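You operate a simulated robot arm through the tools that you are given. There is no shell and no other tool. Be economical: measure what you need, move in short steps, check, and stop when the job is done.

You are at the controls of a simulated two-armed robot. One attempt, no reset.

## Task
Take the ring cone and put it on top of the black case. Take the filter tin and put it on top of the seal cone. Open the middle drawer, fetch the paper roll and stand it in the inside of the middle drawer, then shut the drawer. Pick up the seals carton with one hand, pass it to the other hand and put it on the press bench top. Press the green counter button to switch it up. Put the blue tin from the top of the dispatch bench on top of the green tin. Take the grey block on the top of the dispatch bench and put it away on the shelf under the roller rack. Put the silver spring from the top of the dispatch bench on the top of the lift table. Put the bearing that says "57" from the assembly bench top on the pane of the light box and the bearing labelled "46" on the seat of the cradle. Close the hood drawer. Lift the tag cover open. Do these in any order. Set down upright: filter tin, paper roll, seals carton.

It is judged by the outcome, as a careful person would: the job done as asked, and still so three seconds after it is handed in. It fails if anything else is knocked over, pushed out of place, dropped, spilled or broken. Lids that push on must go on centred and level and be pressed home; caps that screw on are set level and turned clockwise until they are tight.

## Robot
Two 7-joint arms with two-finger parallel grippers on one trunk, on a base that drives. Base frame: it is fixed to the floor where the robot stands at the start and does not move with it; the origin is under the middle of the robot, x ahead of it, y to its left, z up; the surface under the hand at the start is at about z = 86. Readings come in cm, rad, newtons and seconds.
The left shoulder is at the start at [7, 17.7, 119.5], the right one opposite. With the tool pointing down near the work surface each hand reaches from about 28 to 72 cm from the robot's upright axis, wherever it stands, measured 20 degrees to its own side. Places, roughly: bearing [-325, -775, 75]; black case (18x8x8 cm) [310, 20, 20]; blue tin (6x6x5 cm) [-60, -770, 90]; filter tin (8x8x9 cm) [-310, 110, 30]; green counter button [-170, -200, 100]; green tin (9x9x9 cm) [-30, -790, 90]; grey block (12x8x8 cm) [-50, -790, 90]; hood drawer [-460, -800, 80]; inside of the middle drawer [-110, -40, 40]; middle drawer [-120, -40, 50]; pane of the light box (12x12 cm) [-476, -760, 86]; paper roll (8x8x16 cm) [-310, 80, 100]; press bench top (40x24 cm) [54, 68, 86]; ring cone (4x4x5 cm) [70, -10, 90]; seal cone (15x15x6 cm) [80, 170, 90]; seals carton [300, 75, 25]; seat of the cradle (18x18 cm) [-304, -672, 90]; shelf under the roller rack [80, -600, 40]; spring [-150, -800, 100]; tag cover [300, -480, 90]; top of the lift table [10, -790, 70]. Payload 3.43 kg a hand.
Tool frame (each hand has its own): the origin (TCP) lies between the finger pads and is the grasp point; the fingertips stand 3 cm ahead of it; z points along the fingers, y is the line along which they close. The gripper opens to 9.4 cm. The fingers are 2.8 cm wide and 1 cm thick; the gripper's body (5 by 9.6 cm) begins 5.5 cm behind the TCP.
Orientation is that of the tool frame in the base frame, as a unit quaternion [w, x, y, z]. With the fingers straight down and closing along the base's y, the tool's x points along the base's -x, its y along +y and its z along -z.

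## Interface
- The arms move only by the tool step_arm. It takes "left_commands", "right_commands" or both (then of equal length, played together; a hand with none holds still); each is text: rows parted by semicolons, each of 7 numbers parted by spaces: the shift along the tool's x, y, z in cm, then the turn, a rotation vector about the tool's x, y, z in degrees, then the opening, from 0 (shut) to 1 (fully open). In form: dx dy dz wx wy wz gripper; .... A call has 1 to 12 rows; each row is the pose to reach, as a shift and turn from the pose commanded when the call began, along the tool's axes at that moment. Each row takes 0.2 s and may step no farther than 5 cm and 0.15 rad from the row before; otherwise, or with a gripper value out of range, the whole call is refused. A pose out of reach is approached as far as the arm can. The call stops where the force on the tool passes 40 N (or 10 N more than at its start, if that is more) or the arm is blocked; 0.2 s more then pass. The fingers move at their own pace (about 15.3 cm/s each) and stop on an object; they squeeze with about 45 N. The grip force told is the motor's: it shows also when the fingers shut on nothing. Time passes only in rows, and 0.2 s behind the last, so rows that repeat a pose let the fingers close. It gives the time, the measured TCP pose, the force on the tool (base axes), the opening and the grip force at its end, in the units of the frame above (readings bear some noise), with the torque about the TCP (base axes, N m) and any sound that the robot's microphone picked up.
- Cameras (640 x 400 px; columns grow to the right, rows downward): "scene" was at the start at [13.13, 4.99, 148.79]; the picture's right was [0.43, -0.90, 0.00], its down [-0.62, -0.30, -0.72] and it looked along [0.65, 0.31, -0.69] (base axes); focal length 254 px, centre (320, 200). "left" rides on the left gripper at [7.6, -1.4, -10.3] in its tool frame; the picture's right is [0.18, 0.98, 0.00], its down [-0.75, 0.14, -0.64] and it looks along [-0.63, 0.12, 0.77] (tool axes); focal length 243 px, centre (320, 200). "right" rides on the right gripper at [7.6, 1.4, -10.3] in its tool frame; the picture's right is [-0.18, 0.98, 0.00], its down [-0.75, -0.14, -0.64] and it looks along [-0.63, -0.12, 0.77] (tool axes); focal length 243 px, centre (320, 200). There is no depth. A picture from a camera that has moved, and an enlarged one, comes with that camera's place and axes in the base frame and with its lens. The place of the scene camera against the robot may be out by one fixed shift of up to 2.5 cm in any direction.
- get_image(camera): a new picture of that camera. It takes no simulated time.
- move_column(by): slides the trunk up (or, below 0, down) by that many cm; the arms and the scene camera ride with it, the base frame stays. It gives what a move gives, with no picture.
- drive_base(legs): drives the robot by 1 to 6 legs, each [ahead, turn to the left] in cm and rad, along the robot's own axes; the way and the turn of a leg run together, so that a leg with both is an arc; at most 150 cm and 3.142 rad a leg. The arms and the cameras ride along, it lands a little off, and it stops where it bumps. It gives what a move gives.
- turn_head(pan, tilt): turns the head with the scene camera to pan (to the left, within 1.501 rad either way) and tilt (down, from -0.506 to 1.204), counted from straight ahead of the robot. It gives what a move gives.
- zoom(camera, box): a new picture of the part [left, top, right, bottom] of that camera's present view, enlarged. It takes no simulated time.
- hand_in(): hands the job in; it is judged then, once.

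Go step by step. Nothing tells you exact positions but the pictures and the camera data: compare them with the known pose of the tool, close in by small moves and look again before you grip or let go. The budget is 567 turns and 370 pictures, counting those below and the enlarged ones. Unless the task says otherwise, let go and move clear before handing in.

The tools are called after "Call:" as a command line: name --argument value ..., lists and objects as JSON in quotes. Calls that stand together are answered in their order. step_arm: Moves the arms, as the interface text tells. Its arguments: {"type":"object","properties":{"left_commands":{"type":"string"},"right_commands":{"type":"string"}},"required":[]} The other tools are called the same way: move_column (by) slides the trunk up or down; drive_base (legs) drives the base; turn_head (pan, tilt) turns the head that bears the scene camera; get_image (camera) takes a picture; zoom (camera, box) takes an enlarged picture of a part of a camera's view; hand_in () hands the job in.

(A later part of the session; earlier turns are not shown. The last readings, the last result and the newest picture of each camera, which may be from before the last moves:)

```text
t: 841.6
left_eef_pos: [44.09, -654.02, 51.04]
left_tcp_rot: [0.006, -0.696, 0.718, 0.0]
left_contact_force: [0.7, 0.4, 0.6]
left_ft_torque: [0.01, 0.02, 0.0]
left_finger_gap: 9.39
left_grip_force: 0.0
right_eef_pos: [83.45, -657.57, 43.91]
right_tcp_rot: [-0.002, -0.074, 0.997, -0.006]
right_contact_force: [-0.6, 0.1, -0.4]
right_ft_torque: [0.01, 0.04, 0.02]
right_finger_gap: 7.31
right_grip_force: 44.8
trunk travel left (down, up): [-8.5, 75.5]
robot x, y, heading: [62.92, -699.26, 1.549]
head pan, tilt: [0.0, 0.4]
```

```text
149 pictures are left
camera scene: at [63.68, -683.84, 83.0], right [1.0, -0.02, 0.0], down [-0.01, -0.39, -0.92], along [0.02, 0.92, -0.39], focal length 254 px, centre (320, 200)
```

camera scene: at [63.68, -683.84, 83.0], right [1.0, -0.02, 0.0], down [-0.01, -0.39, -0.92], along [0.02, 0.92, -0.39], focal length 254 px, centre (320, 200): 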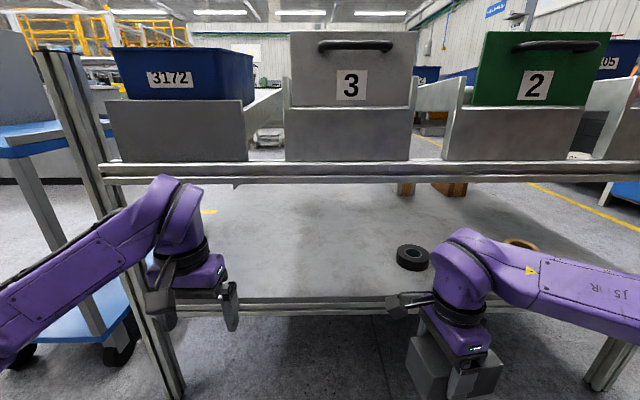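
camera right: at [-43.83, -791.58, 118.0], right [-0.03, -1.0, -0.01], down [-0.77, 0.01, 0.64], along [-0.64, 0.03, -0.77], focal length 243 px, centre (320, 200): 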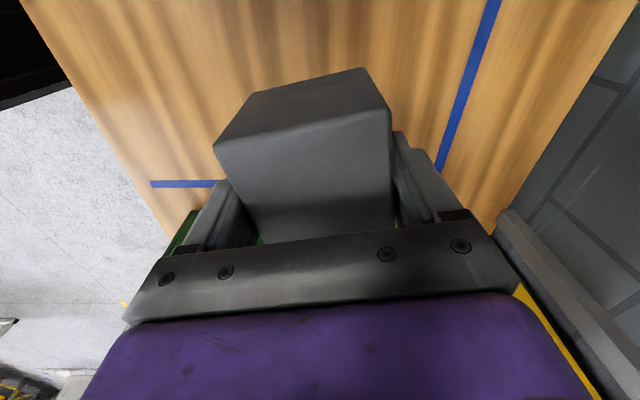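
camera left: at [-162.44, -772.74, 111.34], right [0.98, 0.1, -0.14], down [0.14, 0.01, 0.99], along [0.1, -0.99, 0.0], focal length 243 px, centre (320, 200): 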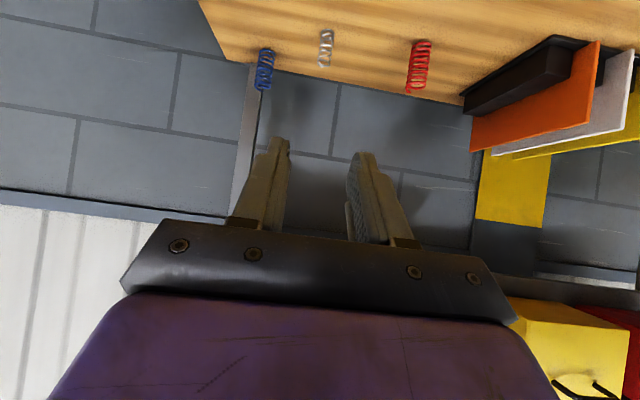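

The shelf opening is only about 29 cm high, so a straight-down hand won't fit. I'll set the block on the floor lengthwise, and regrip it with the hand tilted forward 45°.

Call:
step_arm --right_commands "0 0 0 0 0 -8 0; 0 0 0 0 0 -16 0; 0 0 0 0 0 -24 0; 0 0 0 0 0 -32 0; 0 0 0 0 0 -40 0; 0 0 0 0 0 -48 0; 0 0 0 0 0 -56 0; 0 0 0 0 0 -64 0; 0 0 0 0 0 -72 0; 0 0 0 0 0 -80 0; 0 0 0 0 0 -82.7 0"

Call:
move_column --by -8

Call:
step_arm --right_commands "0 0 4.5 0 0 0 0; 0 0 9 0 0 0 0; 0 0 13.5 0 0 0 0; 0 0 18 0 0 0 0; 0 0 22 0 0 0 0; 0 0 26 0 0 0 0; 0 0 29 0 0 0 0; 0 0 30 0 0 0 0; 0 0 30.5 0 0 0 0"

Call:
get_image --camera "right"

```text
t: 844.0
left_eef_pos: [43.99, -654.04, 51.04]
left_tcp_rot: [0.006, -0.696, 0.718, 0.0]
left_contact_force: [0.0, 0.0, -0.3]
left_ft_torque: [-0.03, 0.02, -0.02]
left_finger_gap: 9.39
left_grip_force: 0.1
right_eef_pos: [83.58, -657.76, 43.85]
right_tcp_rot: [0.007, 0.715, -0.699, 0.004]
right_contact_force: [0.2, -0.7, -0.8]
right_ft_torque: [0.0, 0.0, -0.01]
right_finger_gap: 7.34
right_grip_force: 45.2
trunk travel left (down, up): [-8.5, 75.5]
robot x, y, heading: [62.5, -699.26, 1.551]
head pan, tilt: [0.0, 0.4]
```

```text
t: 845.2
left_eef_pos: [44.07, -654.09, 43.01]
left_tcp_rot: [0.006, -0.696, 0.718, 0.0]
left_contact_force: [0.4, -0.5, -0.1]
left_ft_torque: [-0.02, 0.02, 0.01]
left_finger_gap: 9.41
left_grip_force: 0.1
right_eef_pos: [83.47, -657.78, 35.88]
right_tcp_rot: [0.005, 0.714, -0.701, 0.004]
right_contact_force: [0.0, 0.3, 0.4]
right_ft_torque: [-0.02, 0.0, 0.02]
right_finger_gap: 7.35
right_grip_force: 45.1
trunk travel left (down, up): [-0.5, 83.5]
robot x, y, heading: [62.8, -699.64, 1.555]
head pan, tilt: [0.0, 0.4]
```

```text
t: 847.2
left_eef_pos: [44.06, -654.04, 42.94]
left_tcp_rot: [0.005, -0.696, 0.718, -0.001]
left_contact_force: [0.0, -0.6, 0.4]
left_ft_torque: [0.01, 0.04, -0.02]
left_finger_gap: 9.39
left_grip_force: 0.1
right_eef_pos: [83.47, -658.05, 5.46]
right_tcp_rot: [0.006, 0.714, -0.7, 0.003]
right_contact_force: [0.8, -0.2, -0.6]
right_ft_torque: [-0.01, 0.02, 0.0]
right_finger_gap: 7.34
right_grip_force: 45.2
trunk travel left (down, up): [-0.5, 83.5]
robot x, y, heading: [62.64, -699.47, 1.548]
head pan, tilt: [0.0, 0.4]
```

```text
148 pictures are left
camera right: at [82.22, -665.42, 15.71], right [-0.99, 0.17, 0.0], down [0.13, 0.76, 0.63], along [0.1, 0.62, -0.78], focal length 243 px, centre (320, 200)
```

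right: 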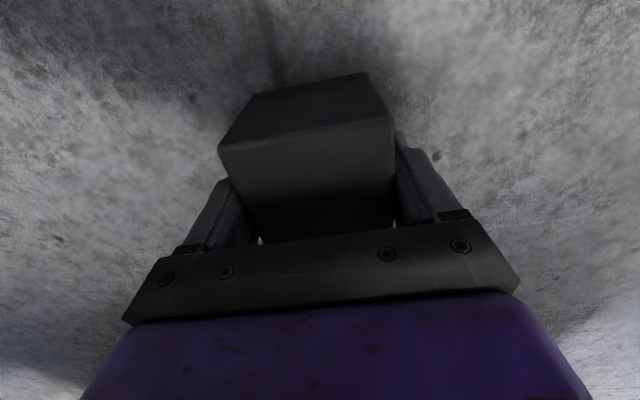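

Call:
step_arm --right_commands "0 0 0.4 0 0 0 0; 0 0 0.8 0 0 0 0; 0 0 1.2 0 0 0 0; 0 0 1.6 0 0 0 0; 0 0 2 0 0 0 0"

```text
t: 847.9
left_eef_pos: [44.13, -654.07, 43.16]
left_tcp_rot: [0.008, -0.695, 0.719, 0.002]
left_contact_force: [0.4, 0.0, 0.0]
left_ft_torque: [0.04, 0.0, 0.03]
left_finger_gap: 9.39
left_grip_force: 0.1
right_eef_pos: [83.38, -658.07, 5.08]
right_tcp_rot: [0.004, 0.712, -0.702, 0.003]
right_contact_force: [3.3, -8.2, 25.7]
right_ft_torque: [0.37, -0.3, -0.08]
right_finger_gap: 7.35
right_grip_force: 44.9
trunk travel left (down, up): [-0.5, 83.5]
robot x, y, heading: [62.67, -699.51, 1.548]
head pan, tilt: [0.0, 0.4]
stopped in row 3 (right hand): the force on the tool passed its limit at 46 N (the readings are from after the stop); the commanded pose is now the measured one
```

Call:
step_arm --right_commands "0 0 -0.3 0 0 0 0; 0 0 -0.3 0 0 0 0.9; 0 0 -0.3 0 0 0 1; 0 0 -0.3 0 0 0 1; 0 0 -4 0 0 0 1; 0 0 -8 0 0 0 1; 0 0 -12 0 0 0 1"

Call:
step_arm --right_commands "2 0 0 0 -8 0 1; 4 0 0 0 -16 0 1; 6 0 0 0 -24 0 1; 8 0 0 0 -32 0 1; 10 0 1 0 -40 0 1; 11.4 0 3 0 -46 0 1"

Call:
get_image --camera "right"

Call:
get_image --camera "scene"

```text
t: 849.5
left_eef_pos: [44.08, -654.16, 43.01]
left_tcp_rot: [0.006, -0.694, 0.72, 0.0]
left_contact_force: [0.1, -0.3, -0.5]
left_ft_torque: [0.02, 0.01, -0.01]
left_finger_gap: 9.38
left_grip_force: 0.1
right_eef_pos: [83.41, -657.98, 16.9]
right_tcp_rot: [0.006, 0.713, -0.701, 0.004]
right_contact_force: [-0.4, -0.1, -0.5]
right_ft_torque: [0.01, -0.02, -0.03]
right_finger_gap: 9.37
right_grip_force: 0.0
trunk travel left (down, up): [-0.5, 83.5]
robot x, y, heading: [62.99, -699.92, 1.549]
head pan, tilt: [0.0, 0.4]
```

```text
t: 851.1
left_eef_pos: [44.05, -654.0, 42.67]
left_tcp_rot: [0.005, -0.695, 0.719, 0.001]
left_contact_force: [-0.2, -0.8, 0.3]
left_ft_torque: [-0.02, -0.03, -0.02]
left_finger_gap: 9.41
left_grip_force: 0.0
right_eef_pos: [84.05, -660.45, 8.71]
right_tcp_rot: [0.327, -0.623, 0.649, 0.288]
right_contact_force: [-0.5, -1.0, -0.4]
right_ft_torque: [0.0, 0.05, 0.02]
right_finger_gap: 9.41
right_grip_force: 0.0
right hand out of reach, approached as far as the arm can: row 3, 4, 5, 6
trunk travel left (down, up): [-0.5, 83.5]
robot x, y, heading: [62.39, -699.38, 1.544]
head pan, tilt: [0.0, 0.4]
stopped in row 6 (right hand): the arm was blocked; the commanded pose is now the measured one
```

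```text
147 pictures are left
camera right: at [81.84, -673.02, 8.97], right [-0.98, 0.17, 0.11], down [0.11, -0.04, 0.99], along [0.17, 0.98, 0.02], focal length 243 px, centre (320, 200)
```

right: 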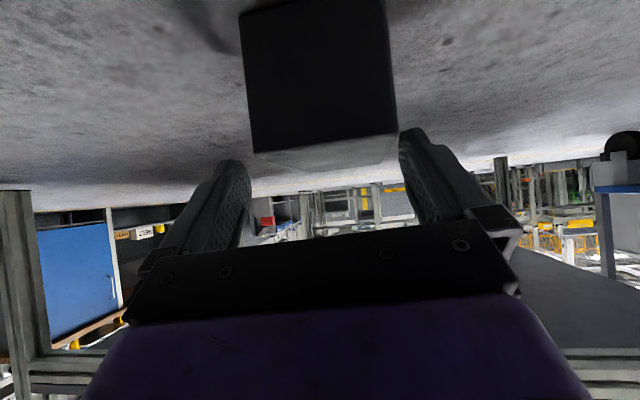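

```text
146 pictures are left
camera scene: at [63.69, -683.85, 74.7], right [1.0, -0.02, 0.0], down [-0.01, -0.39, -0.92], along [0.02, 0.92, -0.39], focal length 254 px, centre (320, 200)
```

scene: 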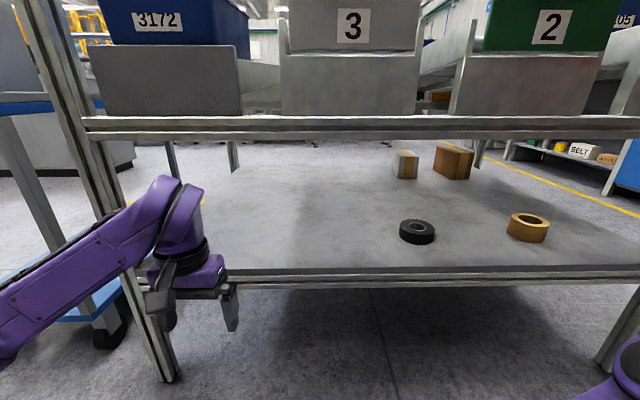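

Call:
drive_base --legs '[[-5, 0]]'

Call:
step_arm --right_commands "0 0 2 0 0 0 1; 0 0 4 0 0 0 1; 0 0 5.5 0 0 0 1"

Call:
get_image --camera "right"

```text
t: 852.0
left_eef_pos: [44.0, -658.99, 42.89]
left_tcp_rot: [0.005, -0.696, 0.718, 0.001]
left_contact_force: [-0.4, -0.5, -0.4]
left_ft_torque: [0.0, 0.0, -0.03]
left_finger_gap: 9.39
left_grip_force: 0.0
right_eef_pos: [83.84, -665.6, 9.04]
right_tcp_rot: [0.324, -0.625, 0.649, 0.288]
right_contact_force: [-0.6, 0.3, 0.2]
right_ft_torque: [-0.01, 0.02, 0.05]
right_finger_gap: 9.4
right_grip_force: 0.1
trunk travel left (down, up): [-0.5, 83.5]
robot x, y, heading: [62.71, -704.55, 1.546]
head pan, tilt: [0.0, 0.4]
```

```text
t: 852.8
left_eef_pos: [43.9, -659.14, 42.99]
left_tcp_rot: [0.005, -0.696, 0.718, 0.001]
left_contact_force: [0.5, 0.2, 0.0]
left_ft_torque: [-0.01, 0.0, 0.01]
left_finger_gap: 9.42
left_grip_force: 0.1
right_eef_pos: [84.06, -661.08, 5.7]
right_tcp_rot: [0.327, -0.623, 0.65, 0.288]
right_contact_force: [0.2, -0.1, 0.3]
right_ft_torque: [0.0, 0.01, -0.01]
right_finger_gap: 9.4
right_grip_force: 0.0
trunk travel left (down, up): [-0.5, 83.5]
robot x, y, heading: [62.47, -704.72, 1.546]
head pan, tilt: [0.0, 0.4]
```

```text
145 pictures are left
camera right: at [82.07, -673.59, 5.93], right [-0.98, 0.17, 0.11], down [0.11, -0.04, 0.99], along [0.17, 0.98, 0.02], focal length 243 px, centre (320, 200)
```

right: 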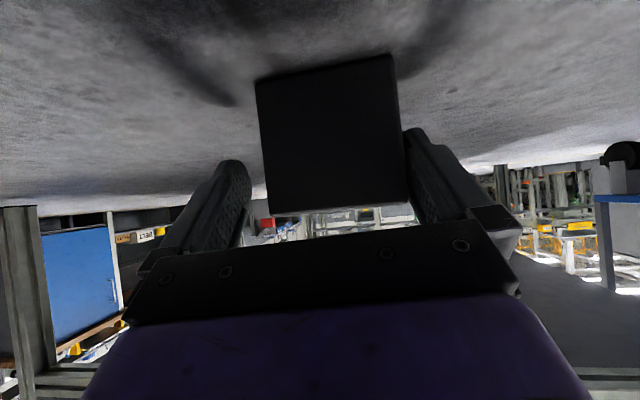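

Call:
step_arm --right_commands "0 0.3 0 0 0 0 1; 0 0.3 0 0 0 0 0.5; 0 0.3 0 0 0 0 0; 0 0.3 0 0 0 0 0; 0 0.3 0 0 0 0 0"

Call:
move_column --by 20

Call:
move_column --by 22

Call:
get_image --camera "scene"

```text
t: 854.0
left_eef_pos: [44.0, -658.94, 43.08]
left_tcp_rot: [0.005, -0.696, 0.718, 0.0]
left_contact_force: [0.2, 0.3, 0.7]
left_ft_torque: [0.02, -0.03, 0.0]
left_finger_gap: 9.39
left_grip_force: 0.0
right_eef_pos: [83.85, -661.05, 5.71]
right_tcp_rot: [0.326, -0.624, 0.65, 0.288]
right_contact_force: [0.6, -0.5, -0.4]
right_ft_torque: [0.01, 0.02, -0.02]
right_finger_gap: 7.39
right_grip_force: 44.8
trunk travel left (down, up): [-0.5, 83.5]
robot x, y, heading: [62.08, -704.78, 1.547]
head pan, tilt: [0.0, 0.4]
```

```text
t: 856.2
left_eef_pos: [43.99, -659.08, 63.03]
left_tcp_rot: [0.005, -0.695, 0.719, 0.0]
left_contact_force: [-0.4, -0.3, -0.6]
left_ft_torque: [0.0, -0.01, 0.02]
left_finger_gap: 9.38
left_grip_force: 0.0
right_eef_pos: [83.88, -661.13, 25.69]
right_tcp_rot: [0.326, -0.624, 0.648, 0.289]
right_contact_force: [0.0, 0.2, -0.8]
right_ft_torque: [-0.02, 0.01, 0.0]
right_finger_gap: 7.35
right_grip_force: 44.7
trunk travel left (down, up): [-20.5, 63.5]
robot x, y, heading: [62.58, -704.71, 1.552]
head pan, tilt: [0.0, 0.4]
```

```text
t: 858.5
left_eef_pos: [43.95, -659.0, 84.9]
left_tcp_rot: [0.006, -0.696, 0.718, 0.0]
left_contact_force: [0.6, 0.1, -0.7]
left_ft_torque: [0.02, 0.02, 0.01]
left_finger_gap: 9.4
left_grip_force: 0.1
right_eef_pos: [83.79, -661.06, 47.75]
right_tcp_rot: [0.326, -0.624, 0.649, 0.289]
right_contact_force: [-0.6, 0.2, -0.4]
right_ft_torque: [-0.05, -0.01, 0.04]
right_finger_gap: 7.34
right_grip_force: 45.3
trunk travel left (down, up): [-42.5, 41.5]
robot x, y, heading: [62.33, -704.39, 1.548]
head pan, tilt: [0.0, 0.4]
```

```text
144 pictures are left
camera scene: at [63.58, -688.82, 116.99], right [1.0, -0.02, 0.0], down [-0.01, -0.39, -0.92], along [0.02, 0.92, -0.39], focal length 254 px, centre (320, 200)
```

scene: 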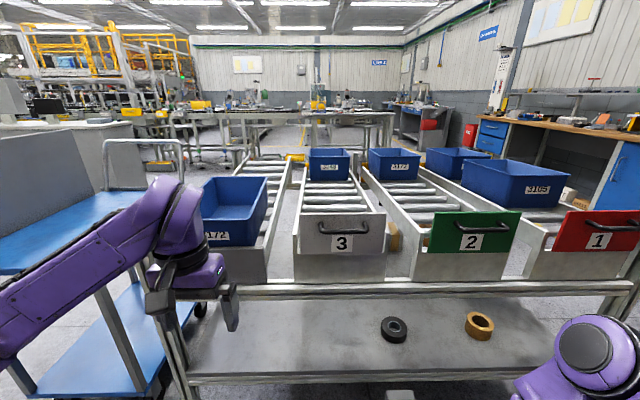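

Call:
move_column --by -32

Call:
step_arm --right_commands "-3.4 0 -2.7 0 0 0 0; -6.8 0 -5.4 0 0 0 0; -10.2 0 -8.1 0 0 0 0; -13.6 0 -10.8 0 0 0 0; -17 0 -13.5 0 0 0 0; -20.4 0 -16.2 0 0 0 0; -23.8 0 -18.9 0 0 0 0; -25.5 0 -20.2 0 0 0 0"

Call:
get_image --camera "scene"

```text
t: 861.7
left_eef_pos: [43.94, -658.96, 53.06]
left_tcp_rot: [0.006, -0.695, 0.719, 0.0]
left_contact_force: [-0.5, 0.0, 0.6]
left_ft_torque: [0.0, 0.03, 0.02]
left_finger_gap: 9.41
left_grip_force: 0.1
right_eef_pos: [83.91, -661.08, 15.67]
right_tcp_rot: [0.325, -0.625, 0.649, 0.289]
right_contact_force: [-0.3, -0.3, -0.4]
right_ft_torque: [-0.01, -0.02, 0.01]
right_finger_gap: 7.35
right_grip_force: 44.8
trunk travel left (down, up): [-10.5, 73.5]
robot x, y, heading: [62.38, -704.51, 1.55]
head pan, tilt: [0.0, 0.4]
```

```text
t: 863.5
left_eef_pos: [43.98, -659.02, 53.07]
left_tcp_rot: [0.005, -0.696, 0.718, 0.001]
left_contact_force: [-0.2, -0.2, -0.4]
left_ft_torque: [0.03, 0.0, -0.03]
left_finger_gap: 9.41
left_grip_force: 0.0
right_eef_pos: [82.62, -659.81, 48.72]
right_tcp_rot: [0.325, -0.624, 0.65, 0.288]
right_contact_force: [-0.4, -0.9, -0.5]
right_ft_torque: [-0.05, -0.01, 0.02]
right_finger_gap: 7.35
right_grip_force: 45.5
right hand out of reach, approached as far as the arm can: row 4, 5, 6, 7, 8
trunk travel left (down, up): [-10.5, 73.5]
robot x, y, heading: [62.89, -704.36, 1.549]
head pan, tilt: [0.0, 0.4]
```

```text
143 pictures are left
camera scene: at [63.6, -688.85, 85.0], right [1.0, -0.02, 0.0], down [-0.01, -0.39, -0.92], along [0.02, 0.92, -0.39], focal length 254 px, centre (320, 200)
```

scene: 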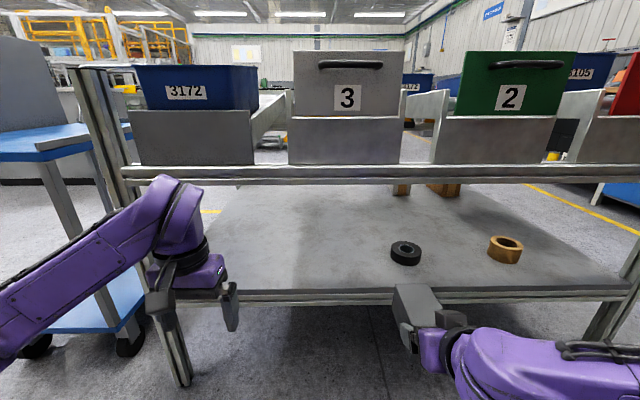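

Call:
drive_base --legs '[[0, 0.4], [12, 0]]'

Call:
get_image --camera "scene"

```text
t: 865.9
left_eef_pos: [23.34, -658.29, 52.96]
left_tcp_rot: [-0.005, 0.823, -0.568, -0.002]
left_contact_force: [-0.6, -0.3, -0.1]
left_ft_torque: [0.02, -0.04, 0.06]
left_finger_gap: 9.39
left_grip_force: 0.0
right_eef_pos: [59.3, -644.25, 48.47]
right_tcp_rot: [-0.263, 0.74, -0.514, -0.345]
right_contact_force: [0.5, 0.5, 0.2]
right_ft_torque: [-0.02, 0.02, -0.01]
right_finger_gap: 7.35
right_grip_force: 45.1
trunk travel left (down, up): [-10.5, 73.5]
robot x, y, heading: [57.81, -693.21, 1.943]
head pan, tilt: [0.0, 0.4]
```

```text
142 pictures are left
camera scene: at [53.56, -678.43, 85.0], right [0.93, 0.37, 0.0], down [0.14, -0.36, -0.92], along [-0.34, 0.86, -0.39], focal length 254 px, centre (320, 200)
```

scene: 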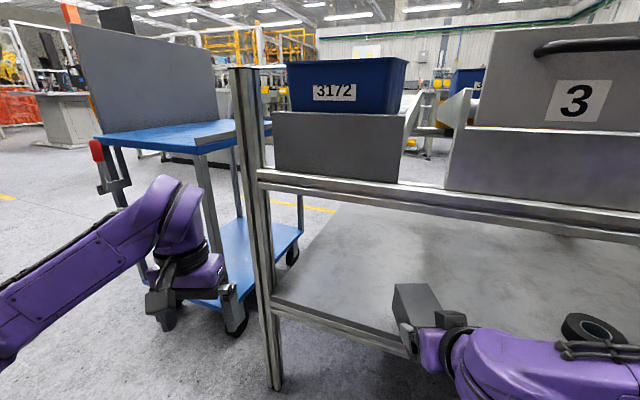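

Call:
drive_base --legs '[[6, 0]]'

Call:
step_arm --right_commands "-1.9 0 2.3 0 0 0 0; -3.7 0 4.7 0 0 0 0; -5.6 0 7 0 0 0 0; -7.2 0 9 0 0 0 0"

Call:
get_image --camera "scene"

Call:
get_image --camera "right"

```text
t: 866.9
left_eef_pos: [21.07, -652.72, 53.07]
left_tcp_rot: [-0.005, 0.823, -0.568, -0.001]
left_contact_force: [-0.3, 0.2, 0.1]
left_ft_torque: [0.0, 0.02, 0.0]
left_finger_gap: 9.43
left_grip_force: 0.0
right_eef_pos: [57.14, -638.49, 48.62]
right_tcp_rot: [-0.262, 0.74, -0.514, -0.345]
right_contact_force: [0.3, 0.0, -0.9]
right_ft_torque: [0.02, -0.01, -0.02]
right_finger_gap: 7.35
right_grip_force: 44.7
trunk travel left (down, up): [-10.5, 73.5]
robot x, y, heading: [55.77, -687.44, 1.948]
head pan, tilt: [0.0, 0.4]
```

```text
t: 867.9
left_eef_pos: [21.12, -652.76, 52.93]
left_tcp_rot: [-0.004, 0.823, -0.568, -0.002]
left_contact_force: [0.5, 0.7, 0.5]
left_ft_torque: [-0.01, 0.01, -0.01]
left_finger_gap: 9.42
left_grip_force: 0.0
right_eef_pos: [53.28, -627.67, 48.66]
right_tcp_rot: [-0.264, 0.739, -0.514, -0.347]
right_contact_force: [-0.2, 0.7, -0.4]
right_ft_torque: [-0.02, 0.05, 0.01]
right_finger_gap: 7.35
right_grip_force: 45.0
trunk travel left (down, up): [-10.5, 73.5]
robot x, y, heading: [55.87, -687.14, 1.943]
head pan, tilt: [0.0, 0.4]
```

```text
141 pictures are left
camera scene: at [51.32, -672.75, 85.0], right [0.93, 0.37, 0.0], down [0.14, -0.36, -0.92], along [-0.34, 0.86, -0.39], focal length 254 px, centre (320, 200)
```

scene: 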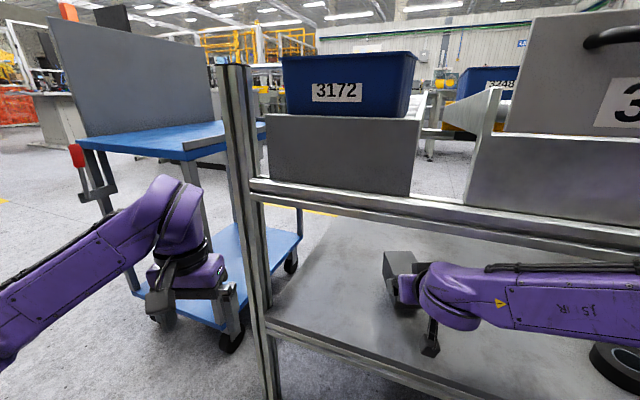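

```text
140 pictures are left
camera right: at [56.21, -640.0, 48.88], right [-0.97, -0.22, 0.11], down [0.11, 0.0, 0.99], along [-0.22, 0.97, 0.02], focal length 243 px, centre (320, 200)
```

right: 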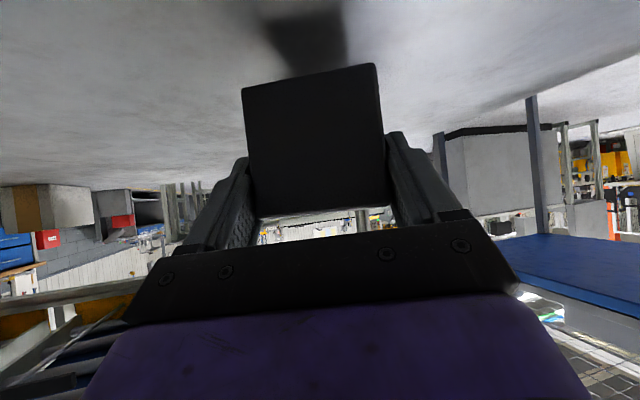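

Call:
move_column --by -4

Call:
step_arm --right_commands "0.3 0 0.25 0 0 0 0; 0.6 0 0.5 0 0 0 0; 0.9 0 0.75 0 0 0 0; 1.2 0 1 0 0 0 0; 1.5 0 1.25 0 0 0 0; 1.9 0 1.5 0 0 0 0; 2.3 0 1.8 0 0 0 0; 2.7 0 2.1 0 0 0 0; 3.1 0 2.5 0 0 0 0"

Call:
get_image --camera "scene"

```text
t: 868.7
left_eef_pos: [21.17, -652.73, 49.22]
left_tcp_rot: [-0.006, 0.822, -0.569, -0.002]
left_contact_force: [0.0, 0.7, 0.0]
left_ft_torque: [-0.01, -0.01, 0.01]
left_finger_gap: 9.37
left_grip_force: 0.0
right_eef_pos: [53.13, -627.66, 45.74]
right_tcp_rot: [-0.267, 0.736, -0.512, -0.355]
right_contact_force: [2.8, -6.3, 16.6]
right_ft_torque: [-0.57, 0.11, 0.05]
right_finger_gap: 7.34
right_grip_force: 44.7
trunk travel left (down, up): [-6.5, 77.5]
robot x, y, heading: [55.92, -687.42, 1.948]
head pan, tilt: [0.0, 0.4]
stopped: the force on the tool passed its limit at 43 N (the readings are from after the stop); the commanded pose is now the measured one
```

```text
t: 869.2
left_eef_pos: [21.33, -652.78, 49.01]
left_tcp_rot: [-0.007, 0.822, -0.569, -0.003]
left_contact_force: [0.0, 0.1, 0.7]
left_ft_torque: [-0.02, 0.03, -0.01]
left_finger_gap: 9.41
left_grip_force: 0.0
right_eef_pos: [53.07, -627.43, 45.67]
right_tcp_rot: [-0.27, 0.734, -0.511, -0.358]
right_contact_force: [1.3, -6.1, 18.9]
right_ft_torque: [-0.53, 0.08, 0.06]
right_finger_gap: 7.34
right_grip_force: 44.8
trunk travel left (down, up): [-6.5, 77.5]
robot x, y, heading: [55.76, -687.46, 1.941]
head pan, tilt: [0.0, 0.4]
stopped in row 2 (right hand): the force on the tool passed its limit at 42 N (the readings are from after the stop); the commanded pose is now the measured one
```

```text
139 pictures are left
camera scene: at [51.38, -672.97, 81.04], right [0.93, 0.36, 0.0], down [0.14, -0.36, -0.92], along [-0.34, 0.86, -0.39], focal length 254 px, centre (320, 200)
```

scene: 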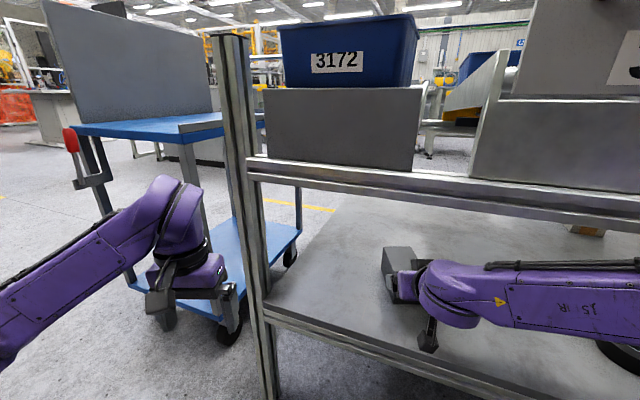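

Call:
step_arm --right_commands "-0.2 0 -0.2 0 0 0 0; -0.2 0 -0.2 0 0 0 0.9; -0.2 0 -0.2 0 0 0 1; -0.2 0 -0.2 0 0 0 1; -0.2 0 -3 0 0 0 1; 0.5 0 -6 0 0 0 1; 1.5 0 -9 0 0 0 1; 3 0 -12 0 0 0 1; 5 0 -15 0 0 0 1"

Call:
get_image --camera "right"

```text
t: 871.2
left_eef_pos: [21.16, -652.6, 49.0]
left_tcp_rot: [-0.006, 0.823, -0.568, -0.002]
left_contact_force: [-0.2, 0.6, 0.1]
left_ft_torque: [-0.02, -0.01, 0.05]
left_finger_gap: 9.41
left_grip_force: 0.0
right_eef_pos: [58.0, -641.34, 50.71]
right_tcp_rot: [-0.268, 0.735, -0.512, -0.354]
right_contact_force: [0.2, 0.1, 0.0]
right_ft_torque: [-0.01, -0.02, -0.04]
right_finger_gap: 9.38
right_grip_force: 0.0
right hand out of reach, approached as far as the arm can: row 9
trunk travel left (down, up): [-6.5, 77.5]
robot x, y, heading: [56.16, -687.56, 1.944]
head pan, tilt: [0.0, 0.4]
```

```text
138 pictures are left
camera right: at [60.82, -653.67, 50.69], right [-0.97, -0.22, 0.12], down [0.12, -0.01, 0.99], along [-0.22, 0.97, 0.04], focal length 243 px, centre (320, 200)
```

right: 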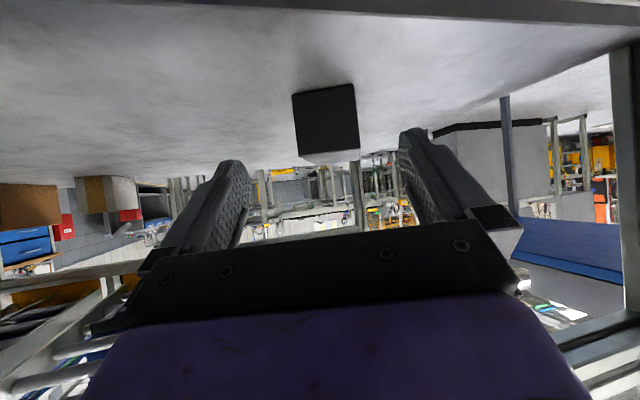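

The block rests on the shelf. I back out, raise the trunk and go for the spring with the right hand kept tilted.

Call:
drive_base --legs '[[-14, 0]]'

Call:
move_column --by 38

Call:
move_column --by 36

Call:
drive_base --legs '[[0, 1.2], [150, 0], [51, 0], [0, 1.571]]'

Call:
turn_head --pan -0.2 --tilt 0.6

Call:
get_image --camera "scene"

```text
t: 872.5
left_eef_pos: [26.17, -665.64, 49.0]
left_tcp_rot: [-0.006, 0.824, -0.567, -0.001]
left_contact_force: [0.2, -0.3, -0.3]
left_ft_torque: [0.0, 0.04, 0.02]
left_finger_gap: 9.4
left_grip_force: 0.0
right_eef_pos: [62.73, -654.15, 50.8]
right_tcp_rot: [-0.267, 0.736, -0.512, -0.354]
right_contact_force: [0.8, 0.5, -0.2]
right_ft_torque: [-0.01, 0.01, 0.02]
right_finger_gap: 9.42
right_grip_force: 0.0
trunk travel left (down, up): [-6.5, 77.5]
robot x, y, heading: [61.44, -699.98, 1.941]
head pan, tilt: [0.0, 0.4]
```

```text
t: 876.2
left_eef_pos: [26.13, -665.58, 87.04]
left_tcp_rot: [-0.006, 0.824, -0.567, -0.002]
left_contact_force: [0.2, 0.0, -0.1]
left_ft_torque: [-0.01, -0.01, -0.02]
left_finger_gap: 9.42
left_grip_force: 0.1
right_eef_pos: [62.74, -654.07, 88.68]
right_tcp_rot: [-0.267, 0.735, -0.512, -0.354]
right_contact_force: [0.6, 0.1, 0.2]
right_ft_torque: [-0.02, 0.0, 0.01]
right_finger_gap: 9.4
right_grip_force: 0.1
trunk travel left (down, up): [-44.5, 39.5]
robot x, y, heading: [61.04, -700.07, 1.947]
head pan, tilt: [0.0, 0.4]
```

```text
t: 879.7
left_eef_pos: [26.19, -665.7, 123.09]
left_tcp_rot: [-0.005, 0.824, -0.567, -0.001]
left_contact_force: [-0.5, 0.1, -0.8]
left_ft_torque: [-0.02, 0.0, 0.0]
left_finger_gap: 9.4
left_grip_force: 0.0
right_eef_pos: [62.77, -654.1, 124.79]
right_tcp_rot: [-0.267, 0.736, -0.511, -0.355]
right_contact_force: [0.1, -0.5, 0.0]
right_ft_torque: [0.01, 0.03, 0.01]
right_finger_gap: 9.41
right_grip_force: 0.0
trunk travel left (down, up): [-80.5, 3.5]
robot x, y, heading: [60.92, -700.53, 1.946]
head pan, tilt: [0.0, 0.4]
```

```text
t: 896.6
left_eef_pos: [-117.04, -748.79, 123.03]
left_tcp_rot: [0.001, 0.685, 0.729, -0.006]
left_contact_force: [0.5, 0.6, 0.1]
left_ft_torque: [-0.03, 0.02, 0.01]
left_finger_gap: 9.38
left_grip_force: 0.0
right_eef_pos: [-155.44, -748.74, 124.75]
right_tcp_rot: [0.31, 0.617, 0.65, -0.318]
right_contact_force: [0.5, 0.0, -0.4]
right_ft_torque: [0.0, 0.01, 0.0]
right_finger_gap: 9.41
right_grip_force: 0.1
trunk travel left (down, up): [-80.5, 3.5]
robot x, y, heading: [-140.0, -705.01, -1.494]
head pan, tilt: [0.0, 0.4]
```

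```text
t: 897.4
left_eef_pos: [-117.08, -748.71, 123.04]
left_tcp_rot: [0.001, 0.685, 0.728, -0.006]
left_contact_force: [0.2, -0.1, -0.2]
left_ft_torque: [-0.02, 0.02, 0.01]
left_finger_gap: 9.42
left_grip_force: 0.1
right_eef_pos: [-155.53, -748.86, 124.75]
right_tcp_rot: [0.311, 0.616, 0.65, -0.318]
right_contact_force: [0.3, 0.4, -0.8]
right_ft_torque: [-0.02, -0.02, -0.01]
right_finger_gap: 9.38
right_grip_force: 0.1
trunk travel left (down, up): [-80.5, 3.5]
robot x, y, heading: [-139.59, -705.37, -1.496]
head pan, tilt: [-0.201, 0.6]
```

```text
137 pictures are left
camera scene: at [-140.0, -717.52, 153.21], right [-0.99, 0.13, 0.0], down [0.07, 0.56, -0.83], along [-0.11, -0.82, -0.56], focal length 254 px, centre (320, 200)
```

scene: 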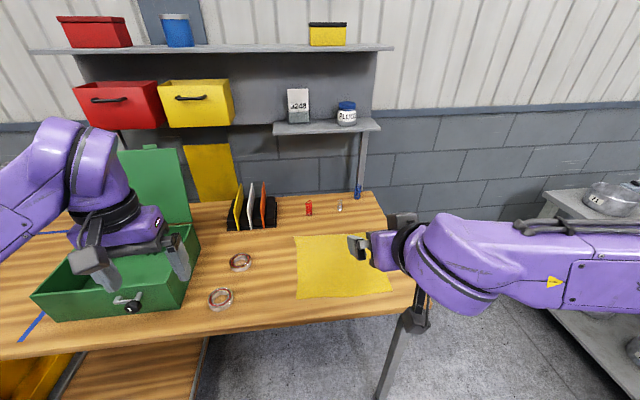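

Call:
step_arm --right_commands "2.5 0 2 0 0 0 0.6; 5 0 4 0 0 0 0.4; 7.5 0 6 0 0 0 0.4; 10 0 8 0 0 0 0.4; 12.5 0 10 0 0 0 0.4" --left_commands "1 2 0 0 0 0 1; 3 4 0 0 0 0 1; 5 6 0 0 0 0 1; 6 8 0 0 0 0 1; 6 8 0 0 0 0 1"

Call:
drive_base --legs '[[0, -0.09], [33, 0]]'

Call:
get_image --camera "right"

Call:
get_image --camera "scene"

```text
t: 898.6
left_eef_pos: [-109.45, -742.32, 122.83]
left_tcp_rot: [0.0, 0.685, 0.728, -0.005]
left_contact_force: [0.2, -0.4, 0.2]
left_ft_torque: [-0.01, -0.01, -0.01]
left_finger_gap: 9.41
left_grip_force: 0.1
right_eef_pos: [-154.94, -752.76, 108.3]
right_tcp_rot: [0.311, 0.617, 0.65, -0.316]
right_contact_force: [0.0, -0.3, -0.3]
right_ft_torque: [0.02, -0.01, 0.03]
right_finger_gap: 3.76
right_grip_force: 0.0
right hand out of reach, approached as far as the arm can: row 1, 2, 3, 4, 5
trunk travel left (down, up): [-80.5, 3.5]
robot x, y, heading: [-139.9, -705.27, -1.499]
head pan, tilt: [-0.201, 0.6]
```

```text
t: 901.2
left_eef_pos: [-113.15, -777.49, 122.9]
left_tcp_rot: [0.002, 0.716, 0.698, -0.006]
left_contact_force: [-0.4, 0.3, -0.3]
left_ft_torque: [-0.04, -0.03, 0.0]
left_finger_gap: 9.39
left_grip_force: 0.1
right_eef_pos: [-159.42, -784.07, 108.45]
right_tcp_rot: [0.297, 0.644, 0.623, -0.331]
right_contact_force: [0.3, -0.4, 0.2]
right_ft_torque: [-0.01, 0.0, 0.02]
right_finger_gap: 3.76
right_grip_force: 0.0
trunk travel left (down, up): [-80.5, 3.5]
robot x, y, heading: [-140.87, -738.09, -1.586]
head pan, tilt: [-0.201, 0.6]
```

```text
136 pictures are left
camera right: at [-157.36, -771.27, 108.4], right [0.98, -0.16, 0.12], down [-0.11, 0.06, 0.99], along [-0.16, -0.99, 0.04], focal length 243 px, centre (320, 200)
```

right: 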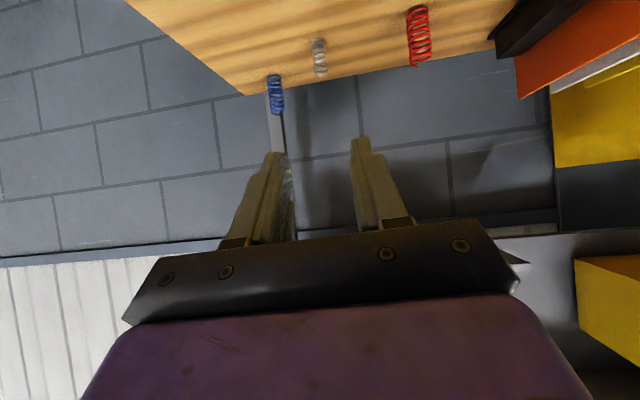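

```text
135 pictures are left
camera scene: at [-141.72, -750.2, 153.22], right [-0.98, 0.21, 0.0], down [0.12, 0.55, -0.83], along [-0.18, -0.81, -0.56], focal length 254 px, centre (320, 200)
```

scene: 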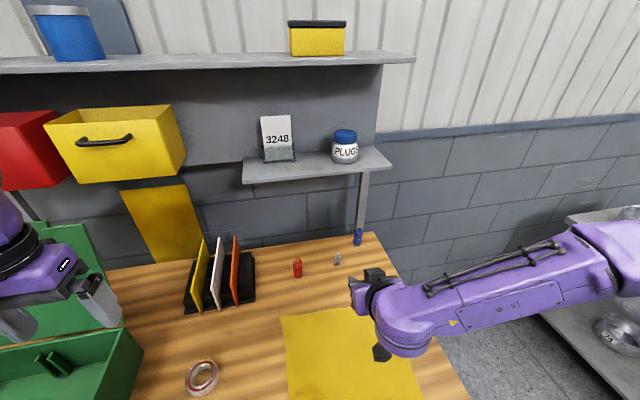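

Call:
step_arm --right_commands "0 0 4.5 0 0 0 0.4; 0 0 9 0 0 0 0.4; -0.2 0 13.5 0 0 0 0.4; -0.3 0 18 0 0 0 0.4; -0.4 0 22 0 0 0 0.4; -0.4 0 25 0 0 0 0.4"

Call:
get_image --camera "right"

```text
t: 902.6
left_eef_pos: [-113.25, -777.68, 122.93]
left_tcp_rot: [0.001, 0.717, 0.697, -0.005]
left_contact_force: [-0.3, -0.7, 0.2]
left_ft_torque: [0.01, -0.02, -0.03]
left_finger_gap: 9.39
left_grip_force: 0.0
right_eef_pos: [-160.8, -804.27, 93.79]
right_tcp_rot: [0.296, 0.644, 0.623, -0.331]
right_contact_force: [0.3, -0.5, -0.3]
right_ft_torque: [-0.03, 0.0, 0.0]
right_finger_gap: 3.77
right_grip_force: 0.0
trunk travel left (down, up): [-80.5, 3.5]
robot x, y, heading: [-140.56, -738.55, -1.583]
head pan, tilt: [-0.201, 0.6]
```

```text
134 pictures are left
camera right: at [-158.8, -791.46, 93.73], right [0.98, -0.16, 0.12], down [-0.11, 0.06, 0.99], along [-0.16, -0.99, 0.04], focal length 243 px, centre (320, 200)
```

right: 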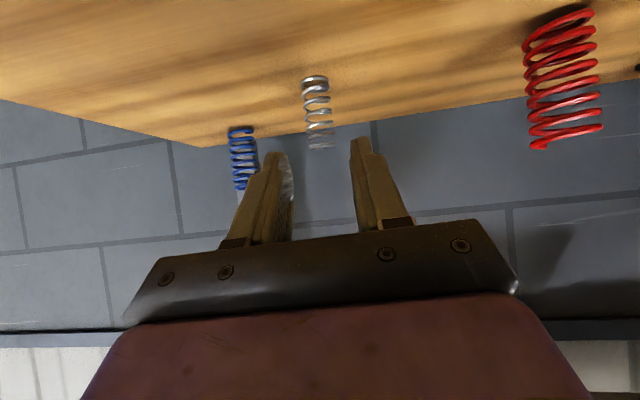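

Call:
step_arm --right_commands "0 0 2 0 0 0 0.4; 0 0 4 0 0 0 0.4; 0.2 0 5.5 0 0 0 0.4; 0.2 0 5.5 0 0 0 0.15; 0.2 0 5.5 0 0 0 0; 0.2 0 5.5 0 0 0 0; 0.2 0 5.5 0 0 0 0"

Call:
get_image --camera "right"

```text
t: 904.2
left_eef_pos: [-113.11, -777.53, 122.86]
left_tcp_rot: [0.001, 0.716, 0.698, -0.007]
left_contact_force: [0.2, -0.3, -0.5]
left_ft_torque: [0.0, 0.0, -0.01]
left_finger_gap: 9.4
left_grip_force: 0.0
right_eef_pos: [-161.23, -808.45, 90.29]
right_tcp_rot: [0.297, 0.643, 0.622, -0.333]
right_contact_force: [1.0, -1.1, 11.8]
right_ft_torque: [-0.22, -0.1, -0.02]
right_finger_gap: 1.94
right_grip_force: 45.4
trunk travel left (down, up): [-80.5, 3.5]
robot x, y, heading: [-140.48, -738.0, -1.588]
head pan, tilt: [-0.201, 0.6]
```

```text
133 pictures are left
camera right: at [-159.05, -795.59, 90.18], right [0.98, -0.16, 0.12], down [-0.11, 0.06, 0.99], along [-0.16, -0.99, 0.04], focal length 243 px, centre (320, 200)
```

right: 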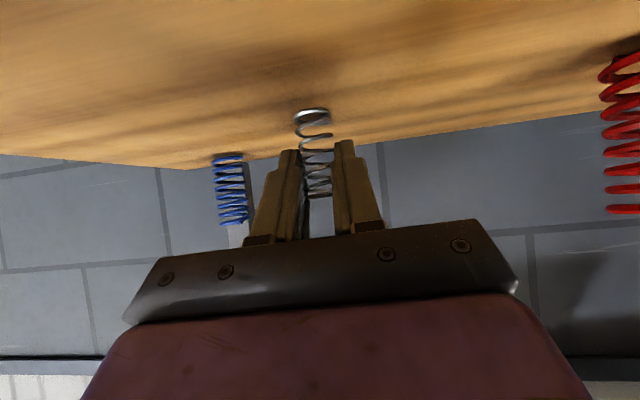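

Call:
step_arm --right_commands "-1.6 0 -1.2 0 0 0 0; -3.2 0 -2.4 0 0 0 0; -4.8 0 -3.6 0 0 0 0; -6.4 0 -4.9 0 0 0 0; -6.4 0 -9 0 0 0 0; -6.4 0 -13.5 0 0 0 0; -6.4 0 -18 0 0 0 0"

Call:
drive_base --legs '[[-30, 0]]'

Call:
get_image --camera "right"

```text
t: 905.9
left_eef_pos: [-113.3, -777.43, 122.92]
left_tcp_rot: [0.0, 0.716, 0.698, -0.008]
left_contact_force: [0.6, -0.7, 0.5]
left_ft_torque: [-0.02, -0.01, 0.0]
left_finger_gap: 9.4
left_grip_force: 0.1
right_eef_pos: [-159.99, -797.88, 106.18]
right_tcp_rot: [0.297, 0.643, 0.623, -0.332]
right_contact_force: [0.7, -0.3, 0.0]
right_ft_torque: [0.0, -0.01, -0.02]
right_finger_gap: 1.93
right_grip_force: 44.8
trunk travel left (down, up): [-80.5, 3.5]
robot x, y, heading: [-140.54, -738.21, -1.581]
head pan, tilt: [-0.201, 0.6]
```

```text
t: 907.9
left_eef_pos: [-112.73, -747.53, 122.78]
left_tcp_rot: [0.0, 0.715, 0.699, -0.005]
left_contact_force: [0.1, 0.0, 1.0]
left_ft_torque: [0.03, 0.02, 0.01]
left_finger_gap: 9.4
left_grip_force: 0.0
right_eef_pos: [-159.49, -768.06, 105.87]
right_tcp_rot: [0.297, 0.642, 0.625, -0.33]
right_contact_force: [-0.1, -0.1, 0.2]
right_ft_torque: [-0.03, -0.05, -0.03]
right_finger_gap: 1.85
right_grip_force: 45.0
trunk travel left (down, up): [-80.5, 3.5]
robot x, y, heading: [-139.88, -707.84, -1.583]
head pan, tilt: [-0.201, 0.6]
```

```text
132 pictures are left
camera right: at [-157.42, -755.21, 105.91], right [0.98, -0.15, 0.12], down [-0.11, 0.06, 0.99], along [-0.16, -0.99, 0.04], focal length 243 px, centre (320, 200)
```

right: 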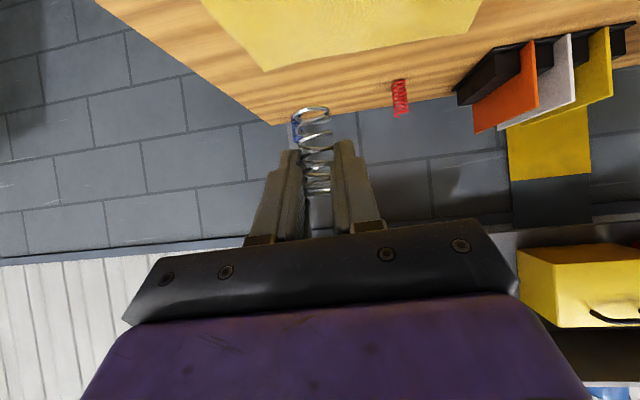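

Call:
drive_base --legs '[[0, 1.583], [148, 0], [0, -1.571]]'

Call:
turn_head --pan 0 --tilt 0.7

Call:
get_image --camera "scene"

```text
t: 922.8
left_eef_pos: [32.94, -750.22, 122.85]
left_tcp_rot: [-0.001, 0.716, 0.698, -0.007]
left_contact_force: [0.4, -0.6, 0.6]
left_ft_torque: [-0.01, -0.01, 0.02]
left_finger_gap: 9.38
left_grip_force: 0.0
right_eef_pos: [-13.81, -770.68, 106.05]
right_tcp_rot: [0.298, 0.643, 0.623, -0.331]
right_contact_force: [0.2, -0.9, -0.2]
right_ft_torque: [-0.04, 0.01, 0.01]
right_finger_gap: 1.94
right_grip_force: 45.1
trunk travel left (down, up): [-80.5, 3.5]
robot x, y, heading: [5.91, -710.64, -1.583]
head pan, tilt: [-0.201, 0.6]
```

```text
t: 923.5
left_eef_pos: [33.03, -750.22, 122.91]
left_tcp_rot: [0.001, 0.716, 0.698, -0.005]
left_contact_force: [-1.0, -0.2, -0.6]
left_ft_torque: [-0.01, 0.0, 0.01]
left_finger_gap: 9.41
left_grip_force: 0.0
right_eef_pos: [-13.8, -770.61, 105.91]
right_tcp_rot: [0.298, 0.643, 0.624, -0.329]
right_contact_force: [-0.4, 0.1, 0.3]
right_ft_torque: [0.03, 0.03, 0.04]
right_finger_gap: 1.91
right_grip_force: 44.7
trunk travel left (down, up): [-80.5, 3.5]
robot x, y, heading: [5.69, -710.34, -1.587]
head pan, tilt: [0.0, 0.7]
```

```text
131 pictures are left
camera scene: at [6.18, -722.78, 152.34], right [-1.0, 0.01, 0.0], down [0.01, 0.64, -0.77], along [-0.01, -0.76, -0.64], focal length 254 px, centre (320, 200)
```

scene: 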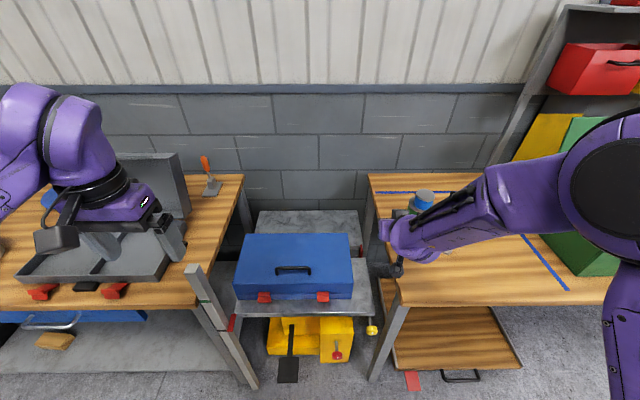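

Call:
zoom --camera "scene" --box '[210, 190, 430, 340]'

```text
2.67 times, centred on (320, 265) of scene
camera zoom: at [6.18, -722.78, 152.34], right [-1.0, 0.01, 0.0], down [0.01, 0.64, -0.77], along [-0.01, -0.76, -0.64], focal length 679 px, centre (320, 27)
```

zoom: 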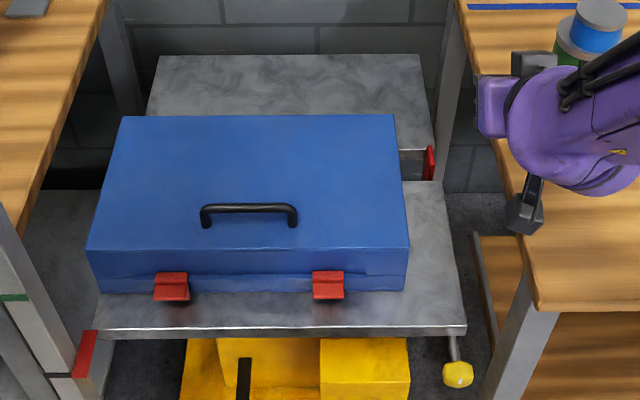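

Call:
step_arm --right_commands "0 2 0 0 0 0 0; 0 4 0 0 0 0 0"

Call:
move_column --by -14

Call:
get_image --camera "right"

Call:
get_image --camera "scene"

```text
t: 924.1
left_eef_pos: [33.15, -750.18, 122.85]
left_tcp_rot: [0.0, 0.715, 0.699, -0.006]
left_contact_force: [-0.1, -0.2, -0.8]
left_ft_torque: [0.0, 0.02, 0.03]
left_finger_gap: 9.39
left_grip_force: 0.1
right_eef_pos: [-9.76, -770.75, 105.8]
right_tcp_rot: [0.296, 0.643, 0.624, -0.331]
right_contact_force: [-0.7, -0.6, -0.4]
right_ft_torque: [-0.01, 0.03, -0.02]
right_finger_gap: 1.95
right_grip_force: 45.1
trunk travel left (down, up): [-80.5, 3.5]
robot x, y, heading: [5.41, -710.66, -1.584]
head pan, tilt: [0.0, 0.7]
```

```text
t: 925.8
left_eef_pos: [32.95, -750.1, 108.97]
left_tcp_rot: [0.002, 0.716, 0.698, -0.006]
left_contact_force: [-0.4, -0.1, 0.5]
left_ft_torque: [-0.03, 0.0, 0.02]
left_finger_gap: 9.38
left_grip_force: 0.0
right_eef_pos: [-9.93, -770.76, 91.96]
right_tcp_rot: [0.297, 0.643, 0.624, -0.33]
right_contact_force: [-0.3, -0.4, 0.9]
right_ft_torque: [0.03, -0.01, 0.01]
right_finger_gap: 1.93
right_grip_force: 44.6
trunk travel left (down, up): [-66.5, 17.5]
robot x, y, heading: [5.99, -710.54, -1.585]
head pan, tilt: [0.0, 0.7]
```

```text
129 pictures are left
camera right: at [-7.79, -757.92, 91.86], right [0.98, -0.16, 0.12], down [-0.11, 0.06, 0.99], along [-0.16, -0.99, 0.04], focal length 243 px, centre (320, 200)
```

right: 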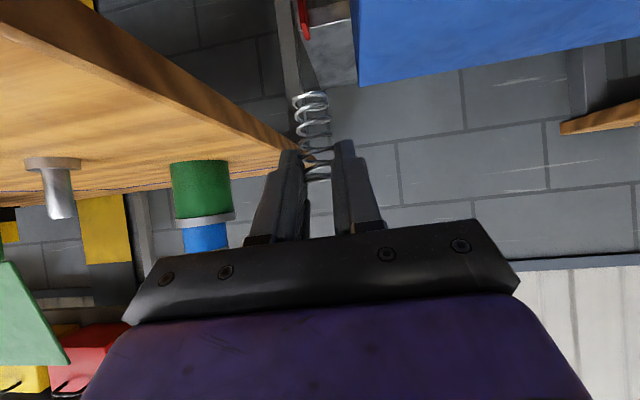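

```text
128 pictures are left
camera scene: at [6.21, -722.76, 138.34], right [-1.0, 0.01, 0.0], down [0.01, 0.64, -0.76], along [-0.01, -0.76, -0.64], focal length 254 px, centre (320, 200)
```

scene: 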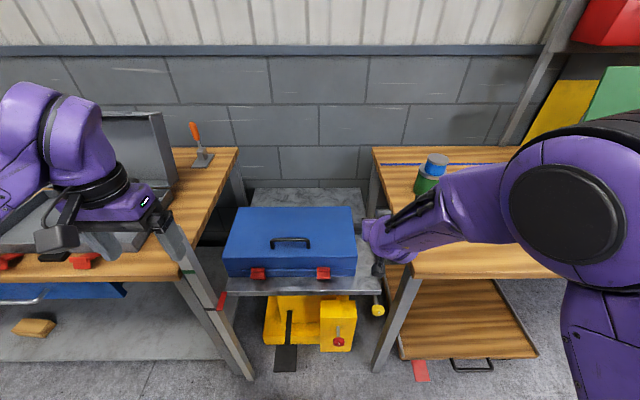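

Call:
step_arm --right_commands "1.5 -0.4 3.5 0 0 0 0; 4 -0.4 5 0 0 0 0; 6.5 -0.4 7 0 0 0 0; 9 -0.4 9 0 0 0 0; 10.2 -0.4 9.7 0 0 0 0"

Call:
get_image --camera "right"

Call:
zoom --camera "scene" --box '[280, 180, 480, 310]'

```text
t: 927.0
left_eef_pos: [33.01, -750.09, 108.96]
left_tcp_rot: [0.001, 0.716, 0.698, -0.006]
left_contact_force: [-1.3, 0.4, -0.7]
left_ft_torque: [0.03, 0.01, -0.02]
left_finger_gap: 9.41
left_grip_force: 0.1
right_eef_pos: [-10.73, -772.29, 77.88]
right_tcp_rot: [0.298, 0.642, 0.624, -0.33]
right_contact_force: [0.4, -0.4, 0.8]
right_ft_torque: [0.01, 0.0, -0.02]
right_finger_gap: 1.93
right_grip_force: 45.2
trunk travel left (down, up): [-66.5, 17.5]
robot x, y, heading: [5.58, -710.82, -1.583]
head pan, tilt: [0.0, 0.7]
```

```text
127 pictures are left
camera right: at [-8.65, -759.47, 77.83], right [0.98, -0.16, 0.12], down [-0.11, 0.06, 0.99], along [-0.16, -0.99, 0.04], focal length 243 px, centre (320, 200)
```

right: 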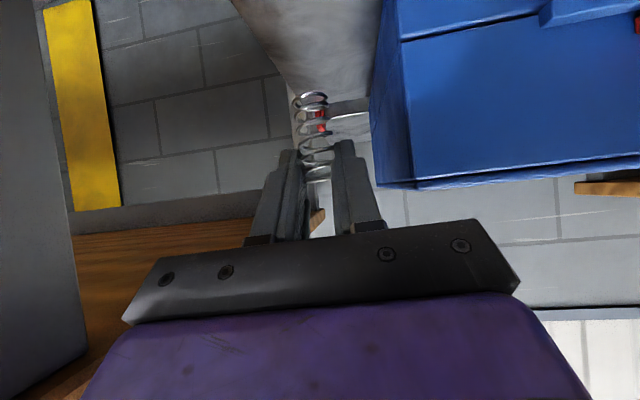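

```text
3.08 times, centred on (380, 245) of scene
camera zoom: at [6.21, -722.74, 138.34], right [-1.0, 0.01, 0.0], down [0.01, 0.64, -0.77], along [-0.01, -0.76, -0.64], focal length 783 px, centre (135, 62)
```

zoom: 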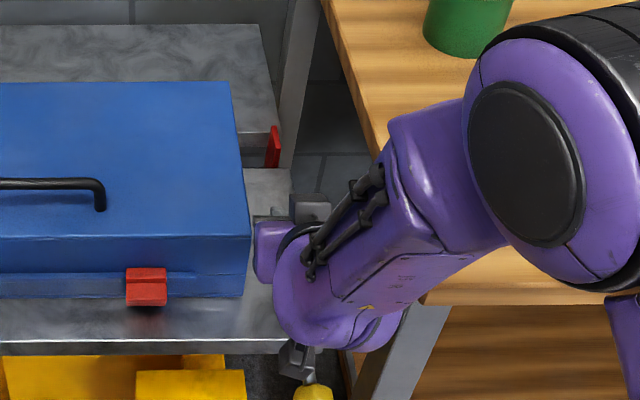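

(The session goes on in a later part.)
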